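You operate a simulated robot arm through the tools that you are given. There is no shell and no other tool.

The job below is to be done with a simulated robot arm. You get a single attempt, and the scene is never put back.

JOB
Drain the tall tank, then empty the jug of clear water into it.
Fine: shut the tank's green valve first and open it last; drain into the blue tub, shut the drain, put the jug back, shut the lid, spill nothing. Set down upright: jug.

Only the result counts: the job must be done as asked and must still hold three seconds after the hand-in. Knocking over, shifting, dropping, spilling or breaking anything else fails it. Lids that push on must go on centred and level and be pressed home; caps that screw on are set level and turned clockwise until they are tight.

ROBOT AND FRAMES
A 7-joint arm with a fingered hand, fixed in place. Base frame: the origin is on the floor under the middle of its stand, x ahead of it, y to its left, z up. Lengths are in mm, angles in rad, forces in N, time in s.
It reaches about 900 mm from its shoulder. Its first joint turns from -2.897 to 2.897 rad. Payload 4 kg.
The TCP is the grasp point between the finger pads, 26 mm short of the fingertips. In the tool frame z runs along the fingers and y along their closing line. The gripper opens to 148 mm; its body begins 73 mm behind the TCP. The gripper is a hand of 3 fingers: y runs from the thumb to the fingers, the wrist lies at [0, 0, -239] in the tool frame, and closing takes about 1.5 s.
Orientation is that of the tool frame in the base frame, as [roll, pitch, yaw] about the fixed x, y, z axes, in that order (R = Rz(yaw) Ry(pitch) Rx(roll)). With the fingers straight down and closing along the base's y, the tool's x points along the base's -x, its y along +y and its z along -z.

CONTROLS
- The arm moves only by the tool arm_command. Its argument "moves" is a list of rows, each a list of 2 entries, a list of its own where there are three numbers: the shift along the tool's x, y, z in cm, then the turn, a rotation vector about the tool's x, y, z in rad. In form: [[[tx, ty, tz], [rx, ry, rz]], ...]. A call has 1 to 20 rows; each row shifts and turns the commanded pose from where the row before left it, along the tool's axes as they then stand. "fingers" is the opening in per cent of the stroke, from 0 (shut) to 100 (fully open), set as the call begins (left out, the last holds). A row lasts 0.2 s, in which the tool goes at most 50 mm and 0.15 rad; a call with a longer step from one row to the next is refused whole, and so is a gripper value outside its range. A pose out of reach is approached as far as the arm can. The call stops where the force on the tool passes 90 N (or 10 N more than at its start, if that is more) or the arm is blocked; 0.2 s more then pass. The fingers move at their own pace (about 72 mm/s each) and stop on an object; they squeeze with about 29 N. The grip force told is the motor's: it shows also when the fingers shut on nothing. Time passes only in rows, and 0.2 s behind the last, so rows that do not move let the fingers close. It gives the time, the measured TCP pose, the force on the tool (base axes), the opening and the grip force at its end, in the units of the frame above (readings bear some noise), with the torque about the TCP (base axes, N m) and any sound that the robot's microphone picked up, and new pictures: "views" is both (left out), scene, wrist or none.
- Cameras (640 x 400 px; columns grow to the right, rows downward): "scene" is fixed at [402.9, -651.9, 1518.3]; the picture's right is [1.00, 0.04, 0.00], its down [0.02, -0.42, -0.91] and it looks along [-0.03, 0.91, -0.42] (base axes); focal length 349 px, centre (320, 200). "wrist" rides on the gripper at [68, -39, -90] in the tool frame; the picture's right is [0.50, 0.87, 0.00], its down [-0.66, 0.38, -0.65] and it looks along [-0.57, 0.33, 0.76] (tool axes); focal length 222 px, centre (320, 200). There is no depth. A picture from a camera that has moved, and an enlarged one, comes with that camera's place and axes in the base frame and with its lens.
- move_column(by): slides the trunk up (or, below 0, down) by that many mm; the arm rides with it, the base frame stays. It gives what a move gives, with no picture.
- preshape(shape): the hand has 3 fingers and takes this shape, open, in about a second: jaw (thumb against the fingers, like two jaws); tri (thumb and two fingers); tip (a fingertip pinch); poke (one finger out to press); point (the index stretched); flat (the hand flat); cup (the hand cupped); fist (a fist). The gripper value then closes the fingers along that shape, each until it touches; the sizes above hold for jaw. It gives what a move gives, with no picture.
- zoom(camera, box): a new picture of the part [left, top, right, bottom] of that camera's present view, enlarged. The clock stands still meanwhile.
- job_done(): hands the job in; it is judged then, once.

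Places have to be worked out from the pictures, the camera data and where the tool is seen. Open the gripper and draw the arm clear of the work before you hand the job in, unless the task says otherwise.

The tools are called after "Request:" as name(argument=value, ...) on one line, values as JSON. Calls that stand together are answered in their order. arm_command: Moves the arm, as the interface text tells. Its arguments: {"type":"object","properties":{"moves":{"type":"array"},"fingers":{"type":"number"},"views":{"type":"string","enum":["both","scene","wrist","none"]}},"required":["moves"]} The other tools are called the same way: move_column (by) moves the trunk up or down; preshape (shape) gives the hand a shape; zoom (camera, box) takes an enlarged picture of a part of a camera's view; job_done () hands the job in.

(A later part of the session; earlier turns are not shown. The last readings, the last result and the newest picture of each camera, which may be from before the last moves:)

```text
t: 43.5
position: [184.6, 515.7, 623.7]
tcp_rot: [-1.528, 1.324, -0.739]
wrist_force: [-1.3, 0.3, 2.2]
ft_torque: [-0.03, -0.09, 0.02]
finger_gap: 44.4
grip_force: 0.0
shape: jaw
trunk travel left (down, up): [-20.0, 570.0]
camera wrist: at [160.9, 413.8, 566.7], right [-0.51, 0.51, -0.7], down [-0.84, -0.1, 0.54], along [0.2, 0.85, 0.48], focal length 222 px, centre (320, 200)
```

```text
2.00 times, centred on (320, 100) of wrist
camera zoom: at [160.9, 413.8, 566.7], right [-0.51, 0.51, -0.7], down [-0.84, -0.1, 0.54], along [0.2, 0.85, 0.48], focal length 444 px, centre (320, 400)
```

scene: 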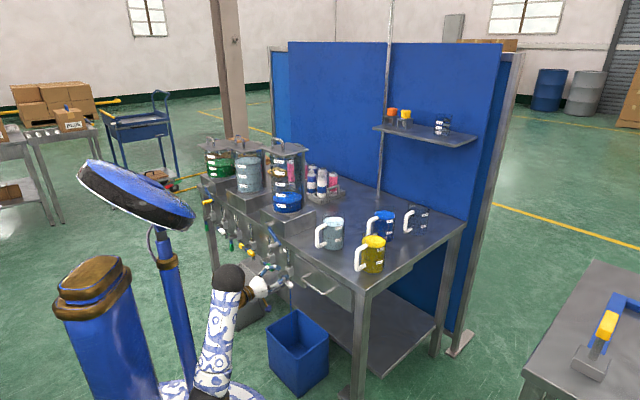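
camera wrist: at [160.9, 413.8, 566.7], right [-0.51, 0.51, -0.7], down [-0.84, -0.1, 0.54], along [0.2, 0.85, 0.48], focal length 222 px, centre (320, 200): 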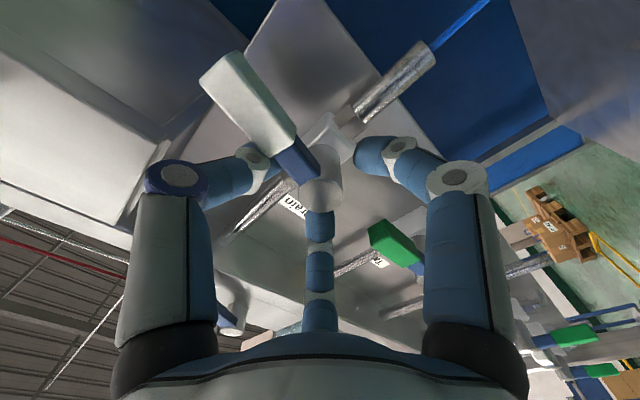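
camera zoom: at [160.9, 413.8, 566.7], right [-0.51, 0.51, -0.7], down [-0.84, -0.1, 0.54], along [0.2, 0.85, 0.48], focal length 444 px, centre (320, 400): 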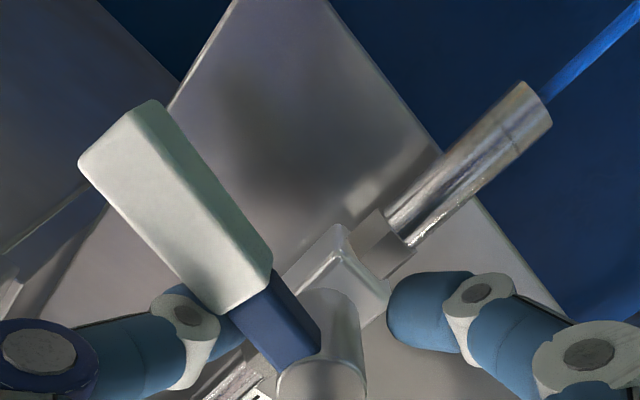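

The lever is turning and a thin blue stream has begun. I check at once that it falls into the blue tub.

Request:
zoom(camera="scene", box=[240, 260, 350, 400])

```text
2.86 times, centred on (295, 330) of scene
camera zoom: at [402.9, -651.9, 1518.3], right [1.0, 0.04, 0.0], down [0.02, -0.42, -0.91], along [-0.03, 0.91, -0.42], focal length 998 px, centre (391, -171)
```

zoom: 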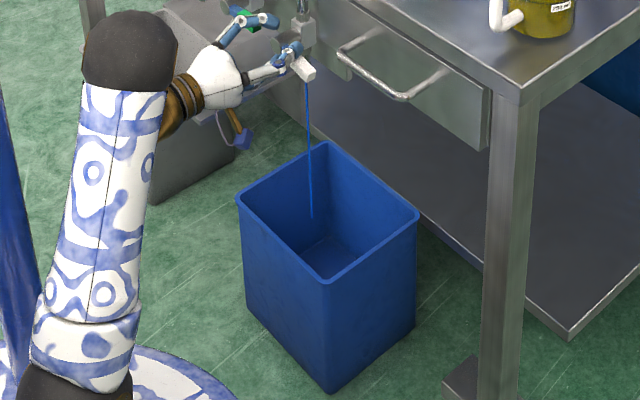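

The stream falls cleanly into the tub. I continue turning the lever to fully open.

Request:
arm_command(moves=[[[0, 0, 0], [0, 0, 0.13]], [[0, 0, 0], [0, 0, 0.13]], [[0, 0, 0], [0, 0, 0.13]], [[0, 0, 0], [0, 0, 0]]])

Request:
zoom(camera="scene", box=[230, 230, 326, 290])

Request:
zoom(camera="scene", box=[240, 260, 350, 400])

```text
t: 44.5
position: [183.7, 514.6, 624.8]
tcp_rot: [1.496, 1.425, 2.289]
wrist_force: [-0.6, 0.7, 2.2]
ft_torque: [-0.04, -0.08, 0.0]
finger_gap: 44.4
grip_force: 0.1
shape: jaw
trunk travel left (down, up): [-20.0, 570.0]
camera wrist: at [142.6, 431.3, 550.1], right [-0.66, 0.66, -0.37], down [-0.66, -0.27, 0.7], along [0.36, 0.7, 0.62], focal length 222 px, centre (320, 200)
```

scene: 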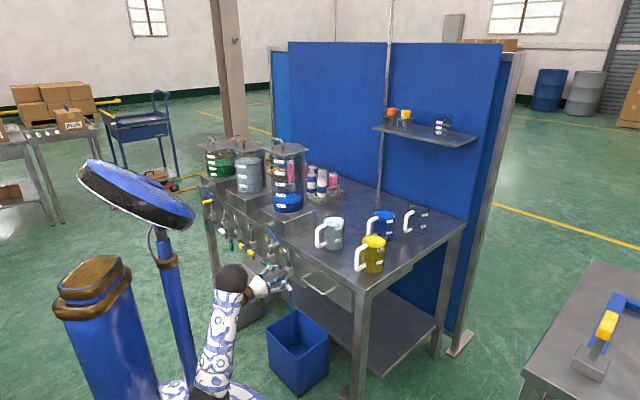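
wrist: 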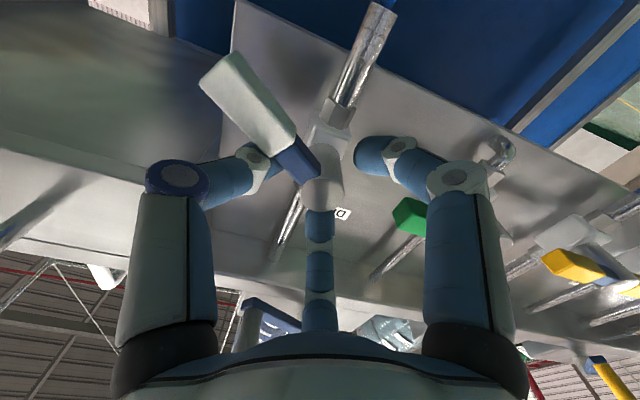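

```text
6.67 times, centred on (278, 260) of scene
camera zoom: at [402.9, -651.9, 1518.3], right [1.0, 0.04, 0.0], down [0.02, -0.42, -0.91], along [-0.03, 0.91, -0.42], focal length 2329 px, centre (600, -200)
```

zoom: 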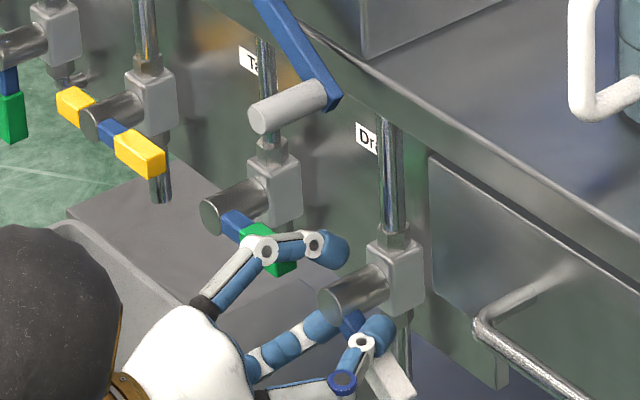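

```text
2.86 times, centred on (295, 330) of scene
camera zoom: at [402.9, -651.9, 1518.3], right [1.0, 0.04, 0.0], down [0.02, -0.42, -0.91], along [-0.03, 0.91, -0.42], focal length 998 px, centre (391, -171)
```

zoom: 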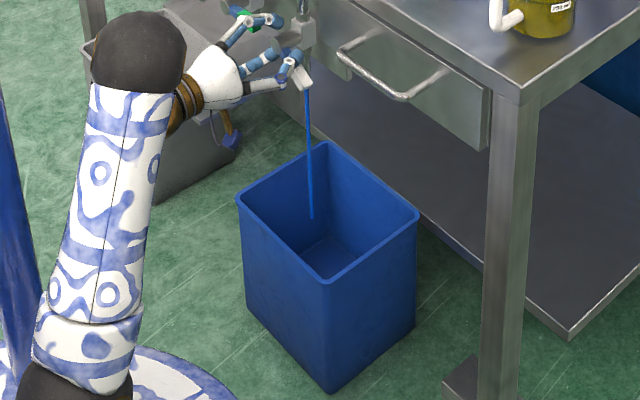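

The stream grows and still falls in the tub. I keep turning the lever down.

Request:
arm_command(moves=[[[0, 0, 0], [0, 0, 0.13]], [[0, 0, 0], [0, 0, 0.13]], [[0, 0, 0], [0, 0, 0.13]], [[0, 0, 0], [0, 0, 0.13]], [[0, 0, 0], [0, 0, 0]]])

Request:
zoom(camera="scene", box=[230, 230, 326, 290])

Request:
zoom(camera="scene", box=[240, 260, 350, 400])

```text
t: 45.6
position: [185.6, 517.3, 622.9]
tcp_rot: [1.554, 0.905, 2.347]
wrist_force: [-0.2, -2.2, 2.4]
ft_torque: [-0.04, -0.02, -0.03]
finger_gap: 44.4
grip_force: 0.2
shape: jaw
trunk travel left (down, up): [-20.0, 570.0]
camera wrist: at [114.3, 460.3, 544.7], right [-0.71, 0.7, 0.14], down [-0.39, -0.55, 0.74], along [0.59, 0.47, 0.66], focal length 222 px, centre (320, 200)
```

scene: 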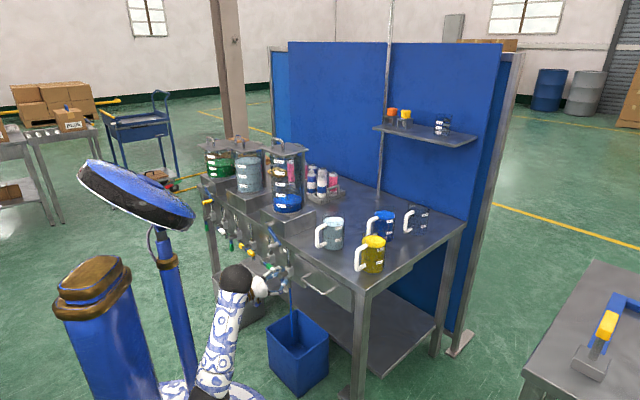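
wrist: 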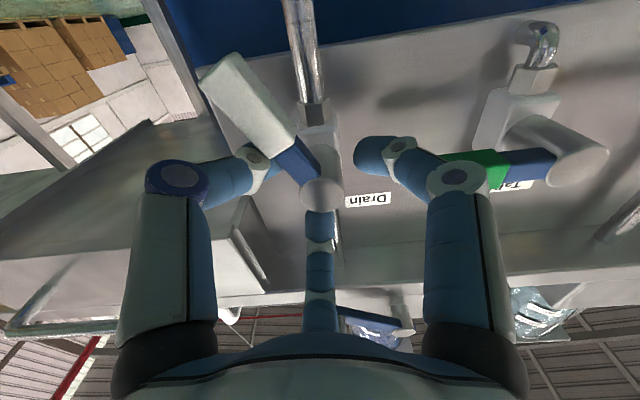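

```text
6.67 times, centred on (278, 260) of scene
camera zoom: at [402.9, -651.9, 1518.3], right [1.0, 0.04, 0.0], down [0.02, -0.42, -0.91], along [-0.03, 0.91, -0.42], focal length 2329 px, centre (600, -200)
```

zoom: 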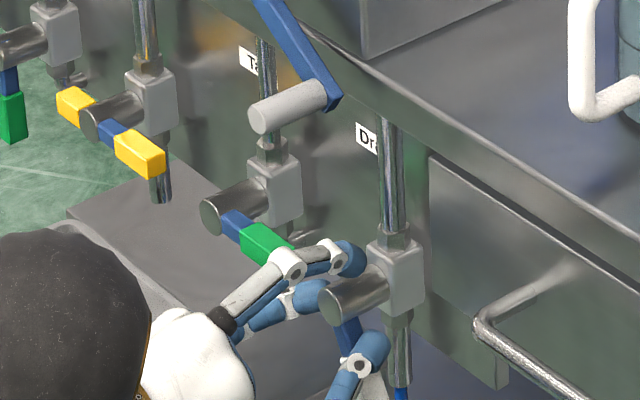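

```text
2.86 times, centred on (295, 330) of scene
camera zoom: at [402.9, -651.9, 1518.3], right [1.0, 0.04, 0.0], down [0.02, -0.42, -0.91], along [-0.03, 0.91, -0.42], focal length 998 px, centre (391, -171)
```

zoom: 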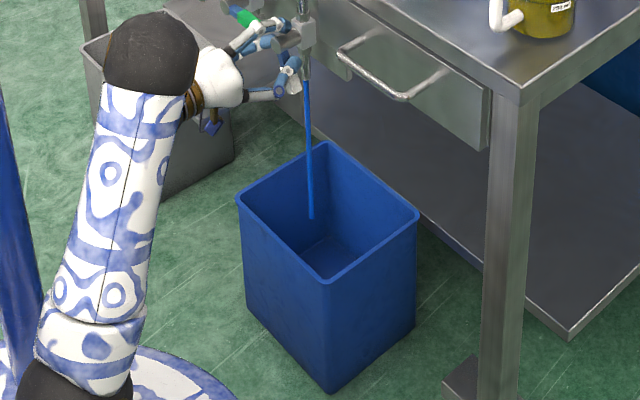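

The lever is about two-thirds open with a good stream into the tub; my other digit is getting close to the green handle, so I leave it here. I back out and watch the tank level.

Request:
arm_command(moves=[[[0, 0, 0], [0, 0, -0.06]], [[0, 0, -3], [0, 0, 0]], [[0, 0, -3.5], [0, 0, 0]], [[0, 0, -1.5], [0, 0, 0]]])

Request:
zoom(camera="scene", box=[230, 230, 326, 290])

Request:
zoom(camera="scene", box=[250, 130, 346, 220])

```text
t: 46.6
position: [128.0, 458.2, 620.5]
tcp_rot: [1.554, 0.969, 2.348]
wrist_force: [-0.2, -0.3, 0.0]
ft_torque: [-0.01, -0.03, -0.01]
finger_gap: 44.4
grip_force: 0.1
shape: jaw
trunk travel left (down, up): [-20.0, 570.0]
camera wrist: at [61.0, 399.4, 541.3], right [-0.71, 0.7, 0.08], down [-0.42, -0.51, 0.75], along [0.56, 0.5, 0.66], focal length 222 px, centre (320, 200)
```

scene: 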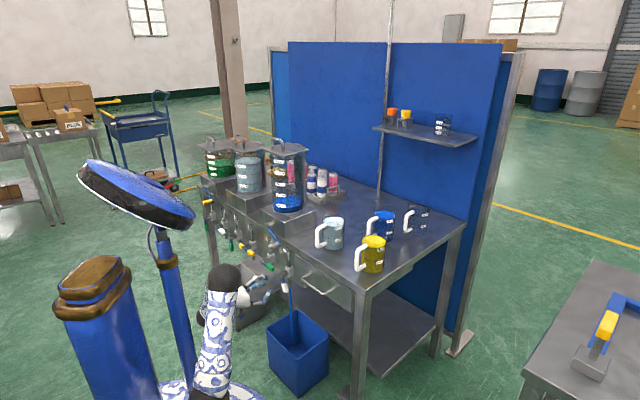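
wrist: 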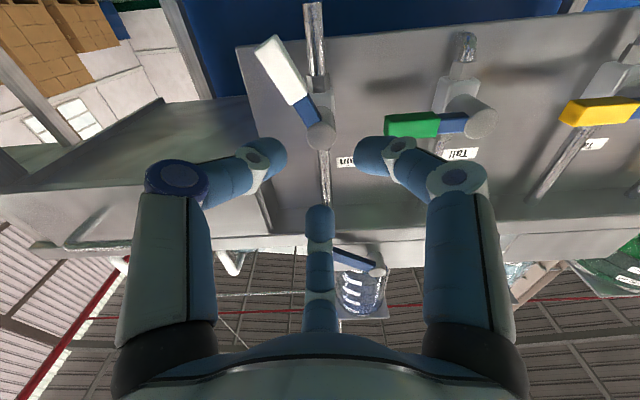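

```text
6.67 times, centred on (278, 260) of scene
camera zoom: at [402.9, -651.9, 1518.3], right [1.0, 0.04, 0.0], down [0.02, -0.42, -0.91], along [-0.03, 0.91, -0.42], focal length 2329 px, centre (600, -200)
```

zoom: 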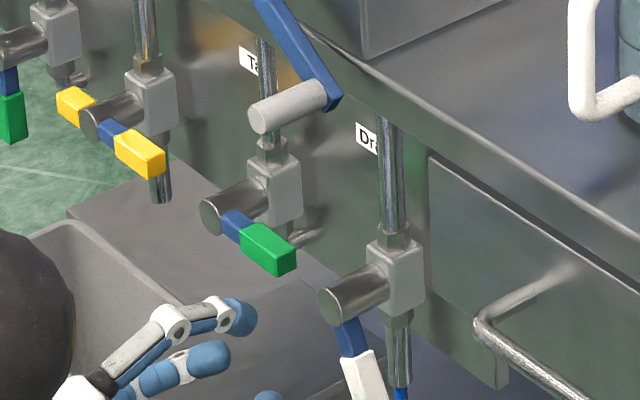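

```text
4.44 times, centred on (298, 175) of scene
camera zoom: at [402.9, -651.9, 1518.3], right [1.0, 0.04, 0.0], down [0.02, -0.42, -0.91], along [-0.03, 0.91, -0.42], focal length 1553 px, centre (418, 311)
```

zoom: 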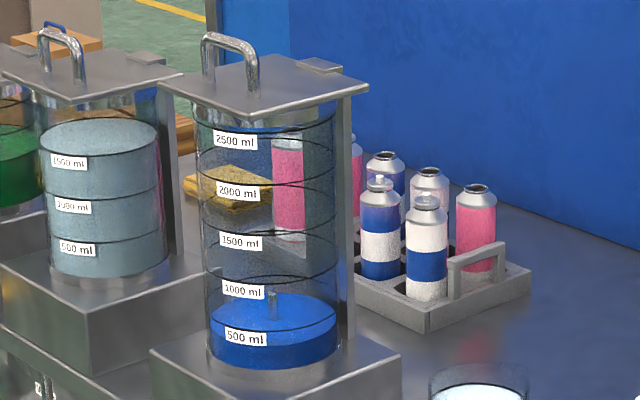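

Draining fast: the level has already dropped to just above 500 ml, and the green valve is still shut. While it drains I pre-position the hand, still in front, for the closing turn.

Request:
arm_command(moves=[[[0.735, -2.6, 0.6], [0, 0, 0]], [[0.735, -2.6, 0.6], [0, 0, 0]], [[0, 0, 0], [0, 0, 0.1]], [[0, 0, 0], [0, 0, 0]], [[0, 0, 0], [0, 0, 0]], [[0, 0, 0], [0, 0, 0]], [[0, 0, 0], [0, 0, 0]]], fingers=60)

Request:
zoom(camera="scene", box=[230, 230, 326, 290])

Request:
zoom(camera="scene", box=[250, 130, 346, 220])

Request:
zoom(camera="scene", box=[240, 260, 350, 400])

```text
t: 48.2
position: [161.5, 442.1, 579.1]
tcp_rot: [1.555, 0.868, 2.349]
wrist_force: [0.5, 0.6, 0.3]
ft_torque: [0.01, -0.01, 0.04]
finger_gap: 88.3
grip_force: 0.1
shape: jaw
trunk travel left (down, up): [-20.0, 570.0]
camera wrist: at [89.4, 388.1, 501.7], right [-0.7, 0.69, 0.18], down [-0.37, -0.57, 0.74], along [0.61, 0.45, 0.65], focal length 222 px, centre (320, 200)
```

scene: 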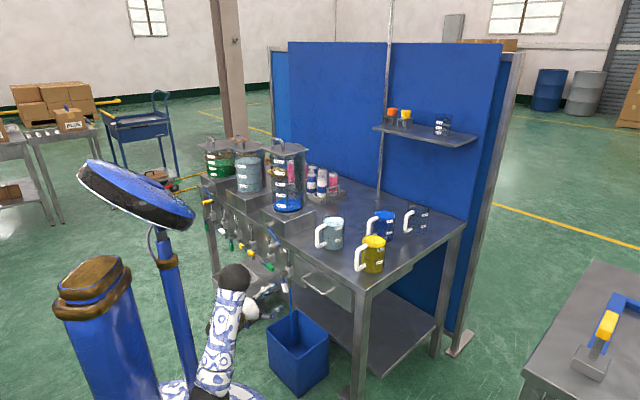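
wrist: 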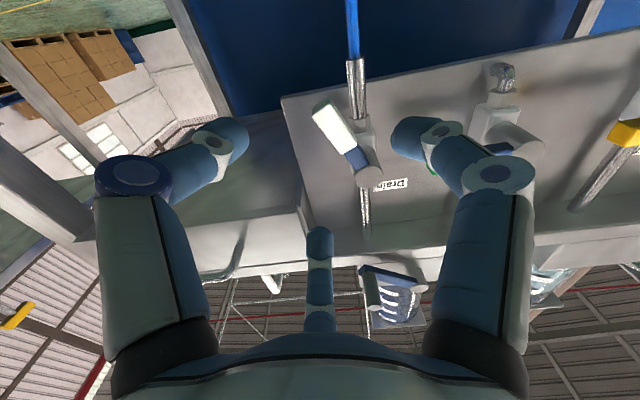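

```text
6.67 times, centred on (278, 260) of scene
camera zoom: at [402.9, -651.9, 1518.3], right [1.0, 0.04, 0.0], down [0.02, -0.42, -0.91], along [-0.03, 0.91, -0.42], focal length 2329 px, centre (600, -200)
```

zoom: 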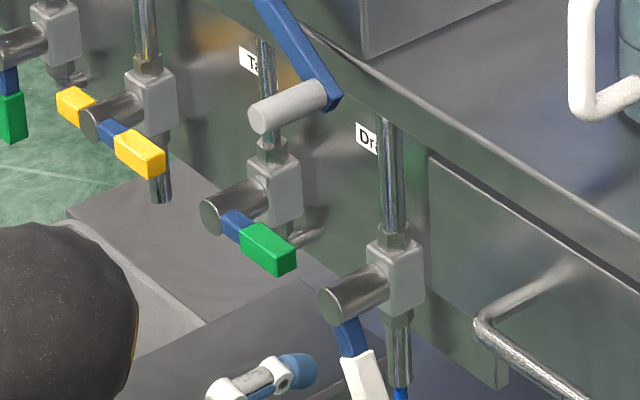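

```text
4.44 times, centred on (298, 175) of scene
camera zoom: at [402.9, -651.9, 1518.3], right [1.0, 0.04, 0.0], down [0.02, -0.42, -0.91], along [-0.03, 0.91, -0.42], focal length 1553 px, centre (418, 311)
```

zoom: 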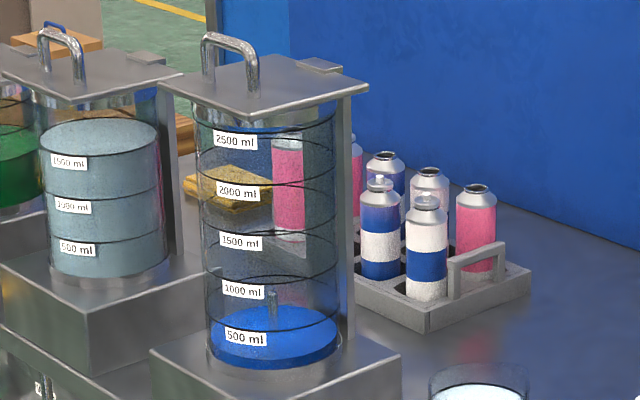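

```text
2.86 times, centred on (295, 330) of scene
camera zoom: at [402.9, -651.9, 1518.3], right [1.0, 0.04, 0.0], down [0.02, -0.42, -0.91], along [-0.03, 0.91, -0.42], focal length 998 px, centre (391, -171)
```

zoom: 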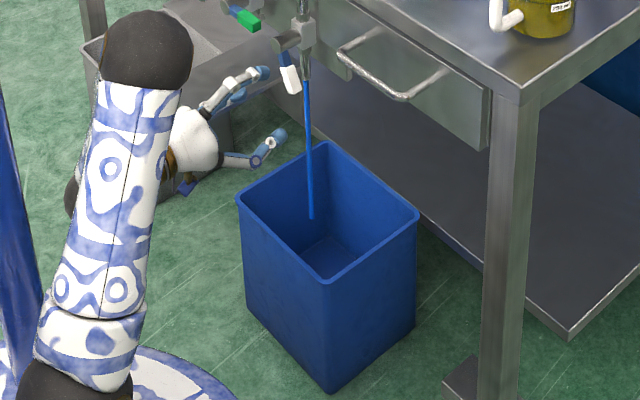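

The level is down to about 350 ml and still falling into the tub. I wait.

Request:
arm_command(moves=[[[0, 0, 0], [0, 0, 0]], [[0, 0, 0], [0, 0, 0]], [[0, 0, 0], [0, 0, 0]], [[0, 0, 0], [0, 0, 0]], [[0, 0, 0], [0, 0, 0]], [[0, 0, 0], [0, 0, 0]], [[0, 0, 0], [0, 0, 0]], [[0, 0, 0], [0, 0, 0]], [[0, 0, 0], [0, 0, 0]], [[0, 0, 0], [0, 0, 0]], [[0, 0, 0], [0, 0, 0]], [[0, 0, 0], [0, 0, 0]], [[0, 0, 0], [0, 0, 0]], [[0, 0, 0], [0, 0, 0]], [[0, 0, 0], [0, 0, 0]], [[0, 0, 0], [0, 0, 0]], [[0, 0, 0], [0, 0, 0]], [[0, 0, 0], [0, 0, 0]], [[0, 0, 0], [0, 0, 0]], [[0, 0, 0], [0, 0, 0]]], views="none")

Request:
zoom(camera="scene", box=[250, 130, 346, 220])

Request:
zoom(camera="scene", box=[240, 260, 350, 400])

```text
t: 52.5
position: [162.1, 441.0, 579.4]
tcp_rot: [1.555, 0.868, 2.35]
wrist_force: [-0.3, -0.5, -0.3]
ft_torque: [-0.01, 0.03, -0.01]
finger_gap: 88.3
grip_force: 0.0
shape: jaw
trunk travel left (down, up): [-20.0, 570.0]
```

```text
4.44 times, centred on (298, 175) of scene
camera zoom: at [402.9, -651.9, 1518.3], right [1.0, 0.04, 0.0], down [0.02, -0.42, -0.91], along [-0.03, 0.91, -0.42], focal length 1553 px, centre (418, 311)
```

zoom: 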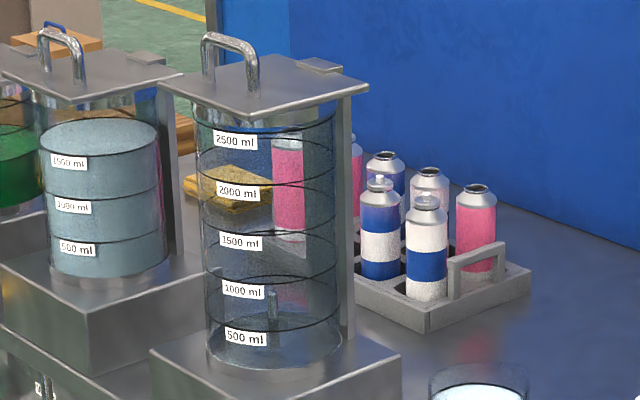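

```text
2.86 times, centred on (295, 330) of scene
camera zoom: at [402.9, -651.9, 1518.3], right [1.0, 0.04, 0.0], down [0.02, -0.42, -0.91], along [-0.03, 0.91, -0.42], focal length 998 px, centre (391, -171)
```

zoom: 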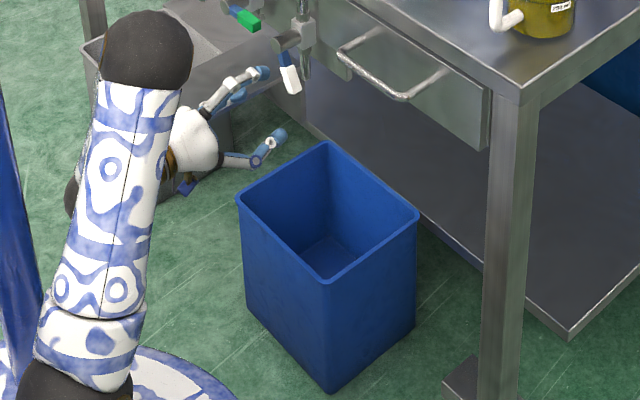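

The tank looks empty and the stream has stopped. I zoom closely on the tank bottom to be sure.

Request:
zoom(camera="scene", box=[276, 185, 324, 215])

Request:
zoom(camera="scene", box=[266, 260, 314, 290])

```text
13.33 times, centred on (300, 200) of scene
camera zoom: at [402.9, -651.9, 1518.3], right [1.0, 0.04, 0.0], down [0.02, -0.42, -0.91], along [-0.03, 0.91, -0.42], focal length 4658 px, centre (587, 200)
```

zoom: 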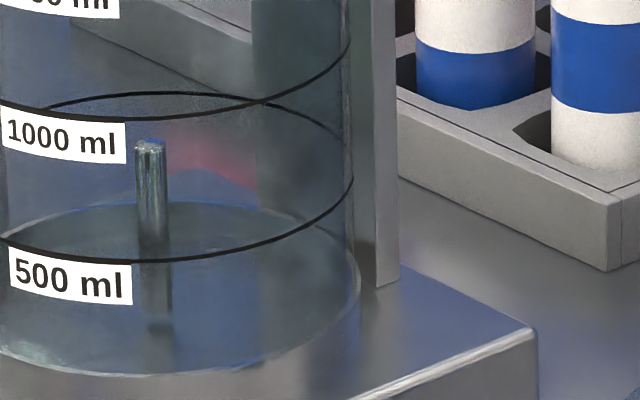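

```text
13.33 times, centred on (290, 275) of scene
camera zoom: at [402.9, -651.9, 1518.3], right [1.0, 0.04, 0.0], down [0.02, -0.42, -0.91], along [-0.03, 0.91, -0.42], focal length 4658 px, centre (720, -800)
```

zoom: 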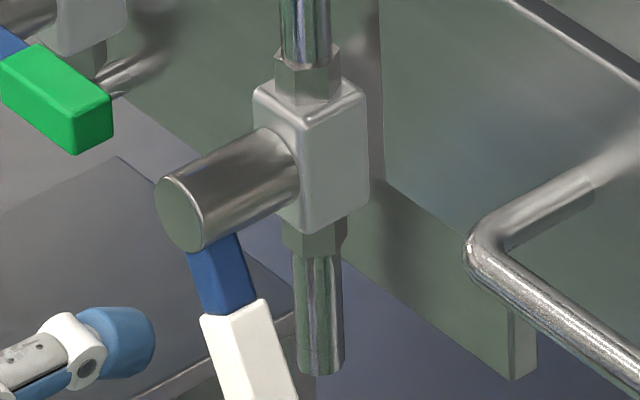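

The tank is empty down to its bottom plate and the outlet is dry. I move in around the white lever to close the drain.

Request:
arm_command(moves=[[[0, 0, 2.3], [0, 0, 0]], [[0, 0, 2.3], [0, 0, 0]], [[0, 0, 2.3], [0, 0, 0]], [[0, 0, 0], [0, 0, 0]]])

Request:
zoom(camera="scene", box=[230, 230, 326, 290])

Request:
zoom(camera="wrist", box=[240, 40, 480, 190])

```text
t: 53.5
position: [214.0, 493.6, 580.5]
tcp_rot: [1.555, 0.868, 2.349]
wrist_force: [1.0, -0.7, -0.2]
ft_torque: [0.01, 0.0, -0.02]
finger_gap: 88.2
grip_force: 0.1
shape: jaw
trunk travel left (down, up): [-20.0, 570.0]
camera wrist: at [140.3, 440.1, 502.7], right [-0.7, 0.69, 0.18], down [-0.37, -0.57, 0.74], along [0.61, 0.45, 0.65], focal length 222 px, centre (320, 200)
```

scene: 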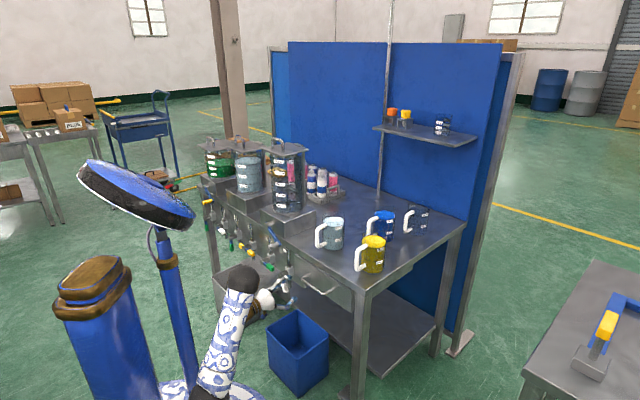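
wrist: 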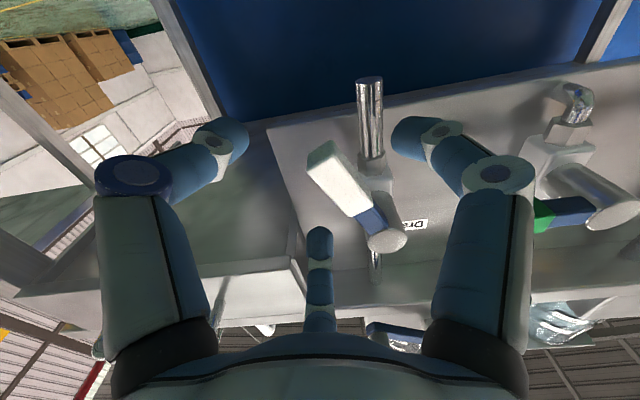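

```text
6.67 times, centred on (278, 260) of scene
camera zoom: at [402.9, -651.9, 1518.3], right [1.0, 0.04, 0.0], down [0.02, -0.42, -0.91], along [-0.03, 0.91, -0.42], focal length 2329 px, centre (600, -200)
```

zoom: 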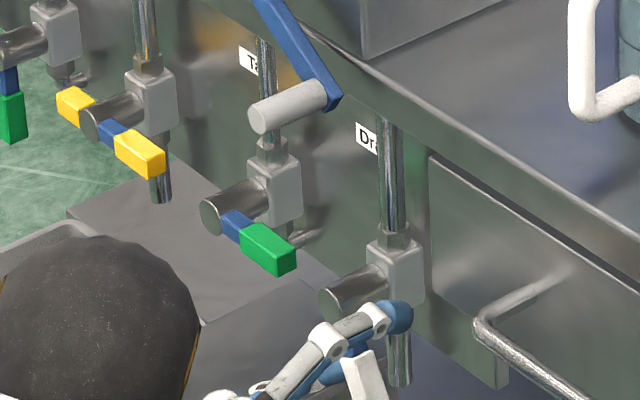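

```text
2.67 times, centred on (360, 115) of wrist
camera zoom: at [140.3, 440.1, 502.7], right [-0.7, 0.69, 0.18], down [-0.37, -0.57, 0.74], along [0.61, 0.45, 0.65], focal length 592 px, centre (213, 427)
```

zoom: 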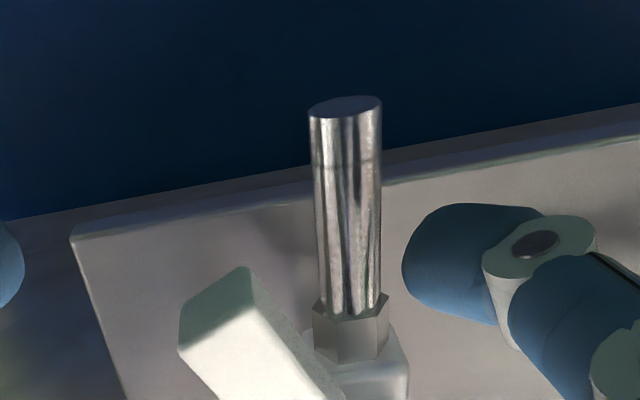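

Handle and digits are placed as for the green valve. I turn counter-clockwise about the drain axis, in stages.

Request:
arm_command(moves=[[[-0.799, -0.065, 0], [0, 0, -0.14]], [[-0.799, -0.065, 0], [0, 0, -0.14]], [[-0.799, -0.065, 0], [0, 0, -0.14]], [[-0.799, -0.065, 0], [0, 0, -0.14]], [[0, 0, 0], [0, 0, 0]]])

Request:
zoom(camera="scene", box=[230, 230, 326, 290])

```text
t: 54.6
position: [223.8, 481.5, 609.0]
tcp_rot: [1.498, 1.429, 2.291]
wrist_force: [-1.1, 0.8, -1.1]
ft_torque: [0.02, 0.06, 0.01]
finger_gap: 90.2
grip_force: 0.0
shape: jaw
trunk travel left (down, up): [-20.0, 570.0]
camera wrist: at [182.1, 397.2, 535.2], right [-0.66, 0.65, -0.37], down [-0.67, -0.27, 0.7], along [0.35, 0.71, 0.61], focal length 222 px, centre (320, 200)
```

scene: 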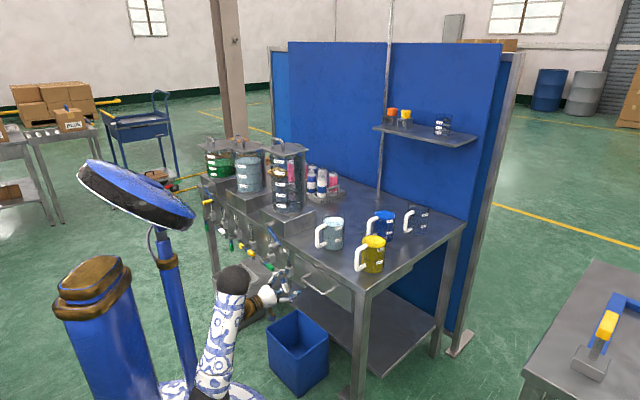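
wrist: 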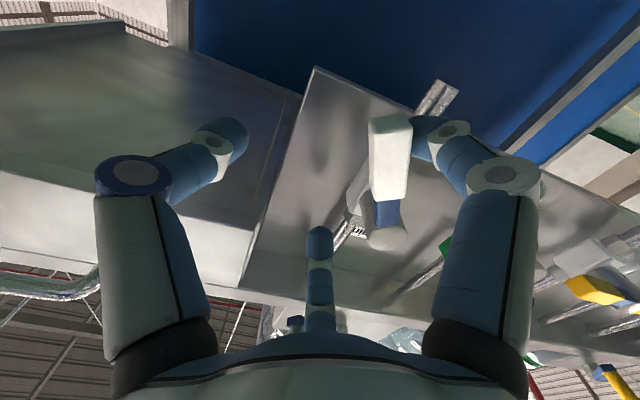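

```text
6.67 times, centred on (278, 260) of scene
camera zoom: at [402.9, -651.9, 1518.3], right [1.0, 0.04, 0.0], down [0.02, -0.42, -0.91], along [-0.03, 0.91, -0.42], focal length 2329 px, centre (600, -200)
```

zoom: 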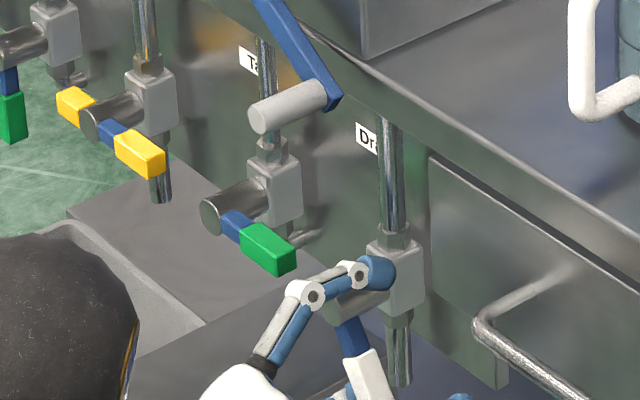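

The digit has just reached the white lever (about 1.5 N). I continue the turn.

Request:
arm_command(moves=[[[-0.799, -0.065, 0], [0, 0, -0.14]], [[-0.799, -0.065, 0], [0, 0, -0.14]], [[-0.799, -0.065, 0], [0, 0, -0.14]], [[-0.799, -0.065, 0], [0, 0, -0.14]], [[0, 0, 0], [0, 0, 0]]])

Request:
zoom(camera="scene", box=[230, 230, 326, 290])

```text
t: 55.9
position: [224.1, 478.8, 640.5]
tcp_rot: [-1.543, 1.151, -0.758]
wrist_force: [-0.2, 0.9, -1.0]
ft_torque: [0.01, 0.02, -0.01]
finger_gap: 89.7
grip_force: 0.1
shape: jaw
trunk travel left (down, up): [-20.0, 570.0]
camera wrist: at [206.0, 371.9, 592.7], right [-0.41, 0.42, -0.81], down [-0.9, -0.04, 0.44], along [0.15, 0.91, 0.39], focal length 222 px, centre (320, 200)
```

scene: 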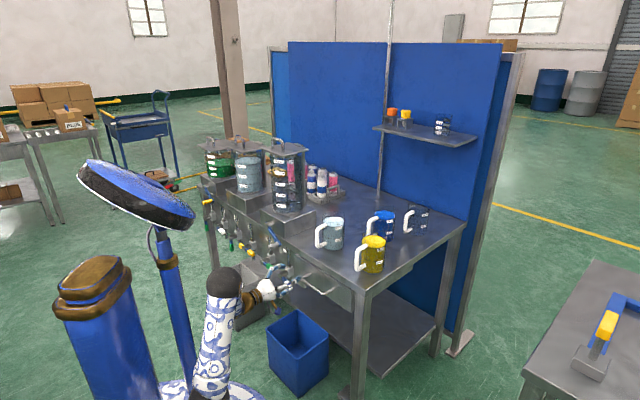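
wrist: 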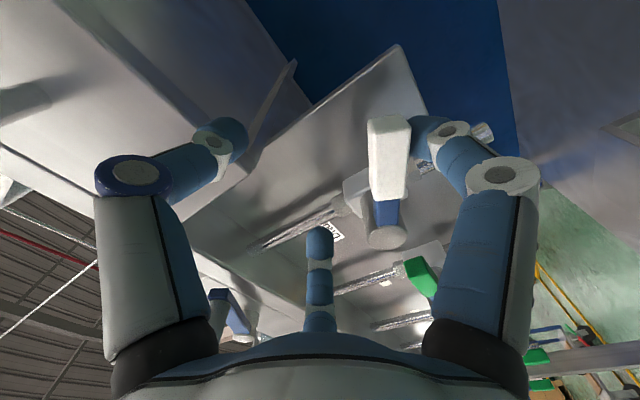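

```text
6.67 times, centred on (278, 260) of scene
camera zoom: at [402.9, -651.9, 1518.3], right [1.0, 0.04, 0.0], down [0.02, -0.42, -0.91], along [-0.03, 0.91, -0.42], focal length 2329 px, centre (600, -200)
```

zoom: 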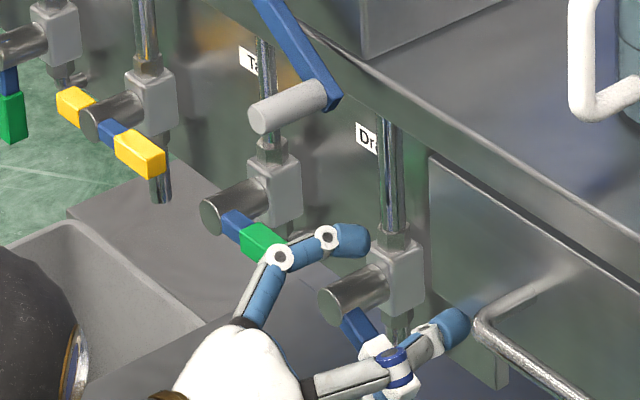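

The lever follows, now about 37° short of shut. I continue towards the stop.

Request:
arm_command(moves=[[[-0.799, -0.065, 0], [0, 0, -0.14]], [[-0.799, -0.065, 0], [0, 0, -0.14]], [[-0.799, -0.065, 0], [0, 0, -0.14]], [[-0.799, -0.065, 0], [0, 0, -0.14]], [[0, 0, 0], [0, 0, 0]]])

Request:
zoom(camera="scene", box=[230, 230, 326, 290])

```text
t: 57.0
position: [212.0, 491.6, 666.6]
tcp_rot: [-1.56, 0.592, -0.774]
wrist_force: [-1.7, 0.1, -6.5]
ft_torque: [0.04, 0.26, 0.03]
finger_gap: 91.7
grip_force: 0.1
shape: jaw
trunk travel left (down, up): [-20.0, 570.0]
camera wrist: at [204.6, 372.5, 660.4], right [-0.04, 0.06, -1.0], down [-1.0, 0.07, 0.05], along [0.07, 1.0, 0.05], focal length 222 px, centre (320, 200)
```

scene: 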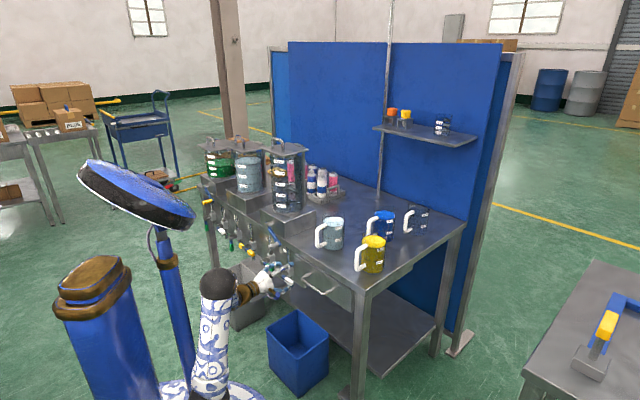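
wrist: 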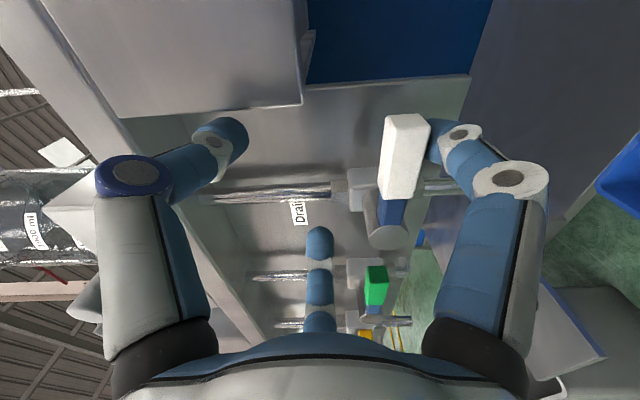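

```text
6.67 times, centred on (278, 260) of scene
camera zoom: at [402.9, -651.9, 1518.3], right [1.0, 0.04, 0.0], down [0.02, -0.42, -0.91], along [-0.03, 0.91, -0.42], focal length 2329 px, centre (600, -200)
```

zoom: 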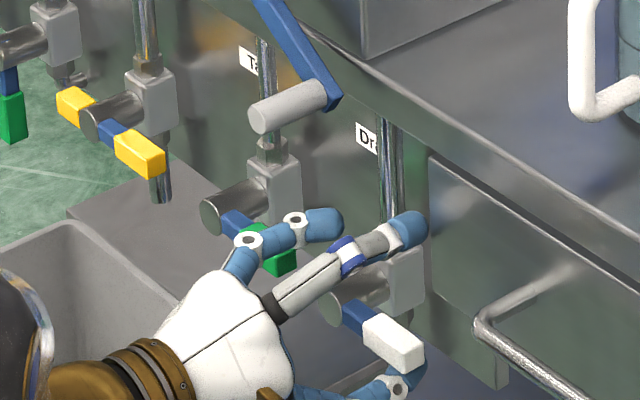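

About 6.5 N upward resistance and the white lever is parallel to the green one again: the drain is shut. I ease off and back out.

Request:
arm_command(moves=[[[0.39, 0.06, 0], [0, 0, 0.07]], [[0, 0, -3], [0, 0, 0]], [[0, 0, -3.5], [0, 0, 0]], [[0, 0, -3.5], [0, 0, 0]], [[0, 0, 0], [0, 0, 0]]])

Request:
zoom(camera="scene", box=[230, 230, 326, 290])

```text
t: 58.2
position: [140.8, 418.7, 664.9]
tcp_rot: [-1.558, 0.664, -0.77]
wrist_force: [0.3, 0.6, 0.5]
ft_torque: [-0.04, -0.02, 0.0]
finger_gap: 88.6
grip_force: 0.1
shape: jaw
trunk travel left (down, up): [-20.0, 570.0]
camera wrist: at [133.1, 299.0, 652.1], right [-0.09, 0.11, -0.99], down [-0.99, 0.06, 0.1], along [0.07, 0.99, 0.1], focal length 222 px, centre (320, 200)
```

scene: 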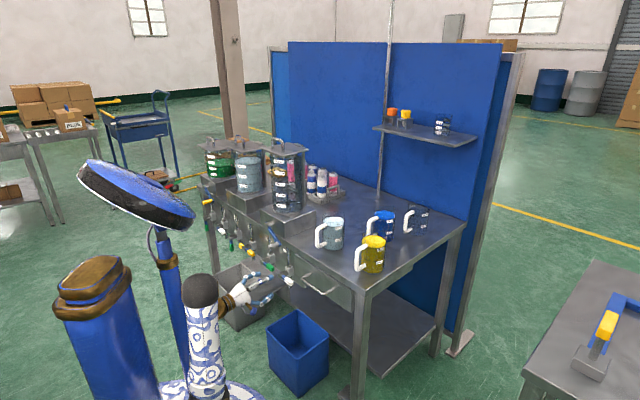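
wrist: 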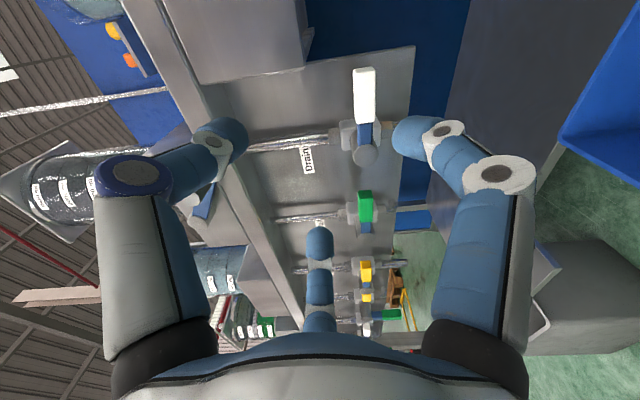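

```text
6.67 times, centred on (278, 260) of scene
camera zoom: at [402.9, -651.9, 1518.3], right [1.0, 0.04, 0.0], down [0.02, -0.42, -0.91], along [-0.03, 0.91, -0.42], focal length 2329 px, centre (600, -200)
```

zoom: 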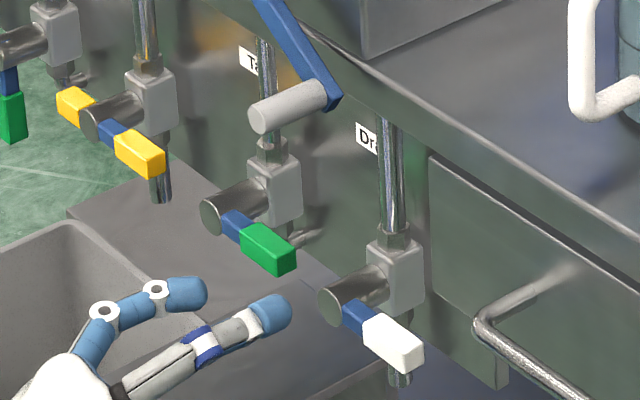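

Both valves are shut. Now the lid: I raise the trunk by 400 mm so the hand comes up in front of the tall tank (the hand is at n≈396, clear of the crank knob at n≥460).

Request:
move_column(by=400)

Request:
zoom(camera="scene", box=[150, 60, 400, 260])

Request:
zoom(camera="wrist", box=[0, 0, 640, 400])

```text
t: 62.1
position: [141.3, 417.1, 1064.7]
tcp_rot: [-1.558, 0.663, -0.773]
wrist_force: [0.8, -0.9, -0.7]
ft_torque: [0.0, 0.0, -0.02]
finger_gap: 88.9
grip_force: 0.0
shape: jaw
trunk travel left (down, up): [-420.0, 170.0]
```

```text
2.00 times, centred on (275, 160) of scene
camera zoom: at [402.9, -651.9, 1518.3], right [1.0, 0.04, 0.0], down [0.02, -0.42, -0.91], along [-0.03, 0.91, -0.42], focal length 699 px, centre (410, 280)
```

zoom: 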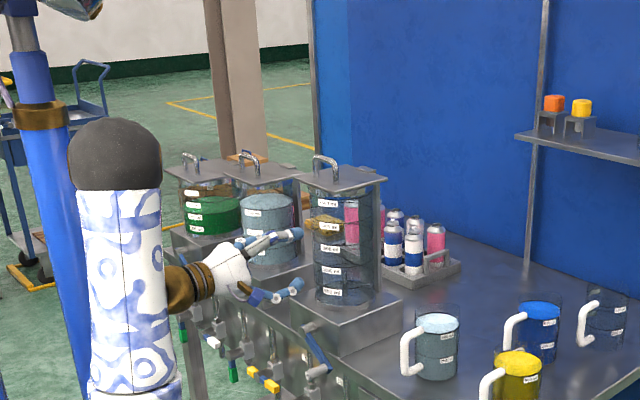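

```text
1.00 times, centred on (320, 200) of wrist (not enlarged: the box is as wide or as high as the picture)
camera zoom: at [133.3, 299.3, 1052.0], right [-0.09, 0.11, -0.99], down [-0.99, 0.06, 0.1], along [0.07, 0.99, 0.1], focal length 222 px, centre (320, 200)
```

zoom: 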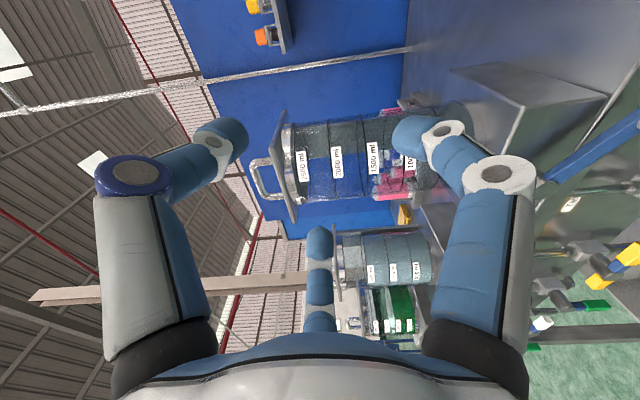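

I can see the tall tank, its lid and handle in the wrist view. I zoom in on them.

Request:
zoom(camera="wrist", box=[230, 90, 390, 220])

Request:
zoom(camera="scene", box=[270, 130, 320, 165])

```text
3.08 times, centred on (310, 155) of wrist
camera zoom: at [133.3, 299.3, 1052.0], right [-0.09, 0.11, -0.99], down [-0.99, 0.06, 0.1], along [0.07, 0.99, 0.1], focal length 684 px, centre (351, 338)
```

zoom: 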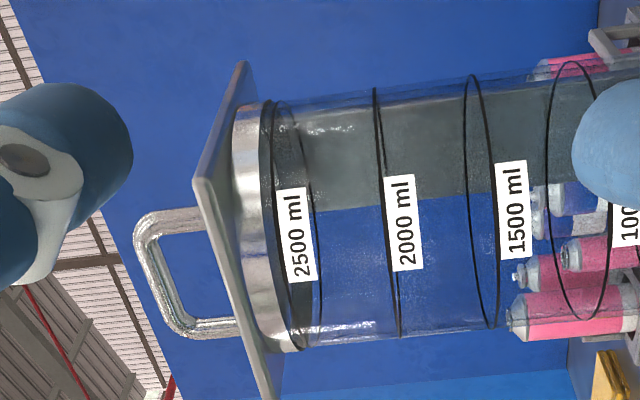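

```text
11.43 times, centred on (295, 148) of scene
camera zoom: at [402.9, -651.9, 1518.3], right [1.0, 0.04, 0.0], down [0.02, -0.42, -0.91], along [-0.03, 0.91, -0.42], focal length 3992 px, centre (606, 800)
```

zoom: 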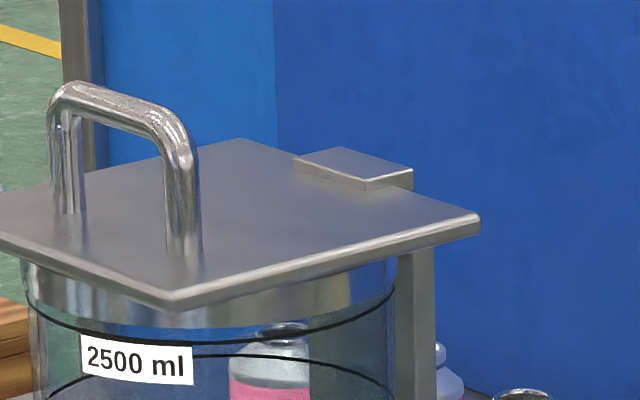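

From both views I get: lid top z≈1131 spanning u -371…-241 and n 561…687, hinged at the back. The handle bar runs along u at about (u -308, n 597, z 1177), roughly 45 mm above the lid. I raise the trunk fully and then pitch the hand to point straight down.

Request:
move_column(by=170)

Request:
arm_command(moves=[[[0, 0, 0], [-0.11, 0.086, 0]], [[0, 0, 0], [-0.11, 0.086, 0]], [[0, 0, 0], [-0.11, 0.086, 0]], [[0, 0, 0], [-0.11, 0.086, 0]], [[0, 0, 0], [-0.11, 0.086, 0]], [[0, 0, 0], [-0.11, 0.086, 0]]], views="none")

```text
t: 64.0
position: [141.1, 417.4, 1234.3]
tcp_rot: [-1.558, 0.667, -0.773]
wrist_force: [0.6, 0.7, 0.2]
ft_torque: [-0.01, 0.01, 0.01]
finger_gap: 88.8
grip_force: 0.1
shape: jaw
trunk travel left (down, up): [-590.0, 0.0]
```

```text
t: 65.4
position: [141.3, 418.9, 1234.8]
tcp_rot: [-2.514, 0.432, -1.299]
wrist_force: [0.0, -0.1, 0.5]
ft_torque: [-0.02, 0.02, -0.02]
finger_gap: 88.5
grip_force: 0.1
shape: jaw
trunk travel left (down, up): [-590.0, 0.0]
```

The pitch goes smoothly. I finish it to vertical and add the roll that puts one digit to the front.

Request:
arm_command(moves=[[[0, 0, 0], [-0.11, 0.086, 0]], [[0, 0, 0], [-0.11, 0.086, 0]], [[0, 0, 0], [-0.11, 0.086, 0]], [[0, 0, 0], [-0.11, 0.086, 0]], [[0, 0, 0], [-0.11, 0.086, 0]], [[0, 0, 0], [-0.024, 0.019, 0]], [[0, 0, 0], [0, 0, 0.13]], [[0, 0, 0], [0, 0, 0.13]], [[0, 0, 0], [0, 0, 0.13]], [[0, 0, 0], [0, 0, 0]]])

```text
t: 67.6
position: [141.3, 418.7, 1234.6]
tcp_rot: [-3.135, 0.012, -1.833]
wrist_force: [0.1, 0.0, 0.2]
ft_torque: [-0.02, -0.01, -0.02]
finger_gap: 88.7
grip_force: 0.1
shape: jaw
trunk travel left (down, up): [-590.0, 0.0]
camera wrist: at [161.2, 342.2, 1324.0], right [-0.97, -0.26, -0.01], down [-0.2, 0.72, 0.66], along [-0.16, 0.64, -0.75], focal length 222 px, centre (320, 200)
```

scene: 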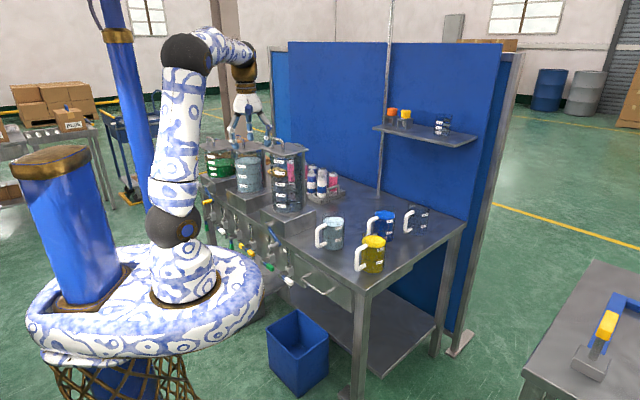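
wrist: 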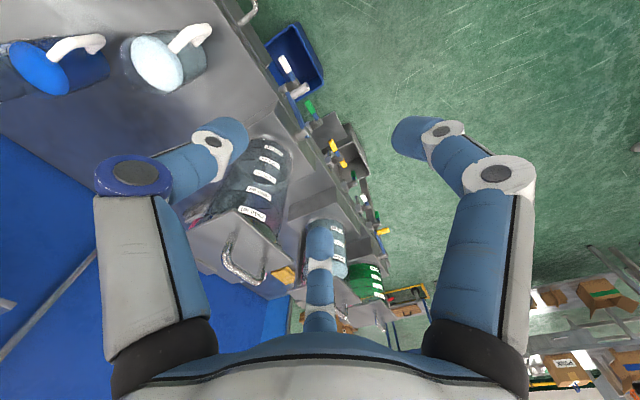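

Tool is vertical with one digit facing the front. I zoom on the handle in the wrist view to pin down its position.

Request:
zoom(camera="wrist", box=[180, 130, 340, 310])

```text
2.22 times, centred on (260, 220) of wrist
camera zoom: at [161.2, 342.2, 1324.0], right [-0.97, -0.26, -0.01], down [-0.2, 0.72, 0.66], along [-0.16, 0.64, -0.75], focal length 494 px, centre (453, 156)
```

zoom: 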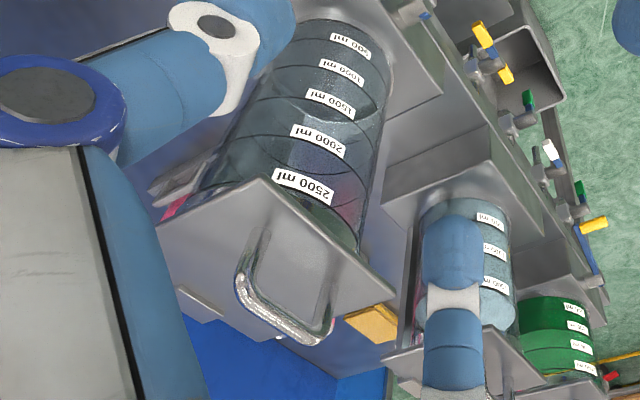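

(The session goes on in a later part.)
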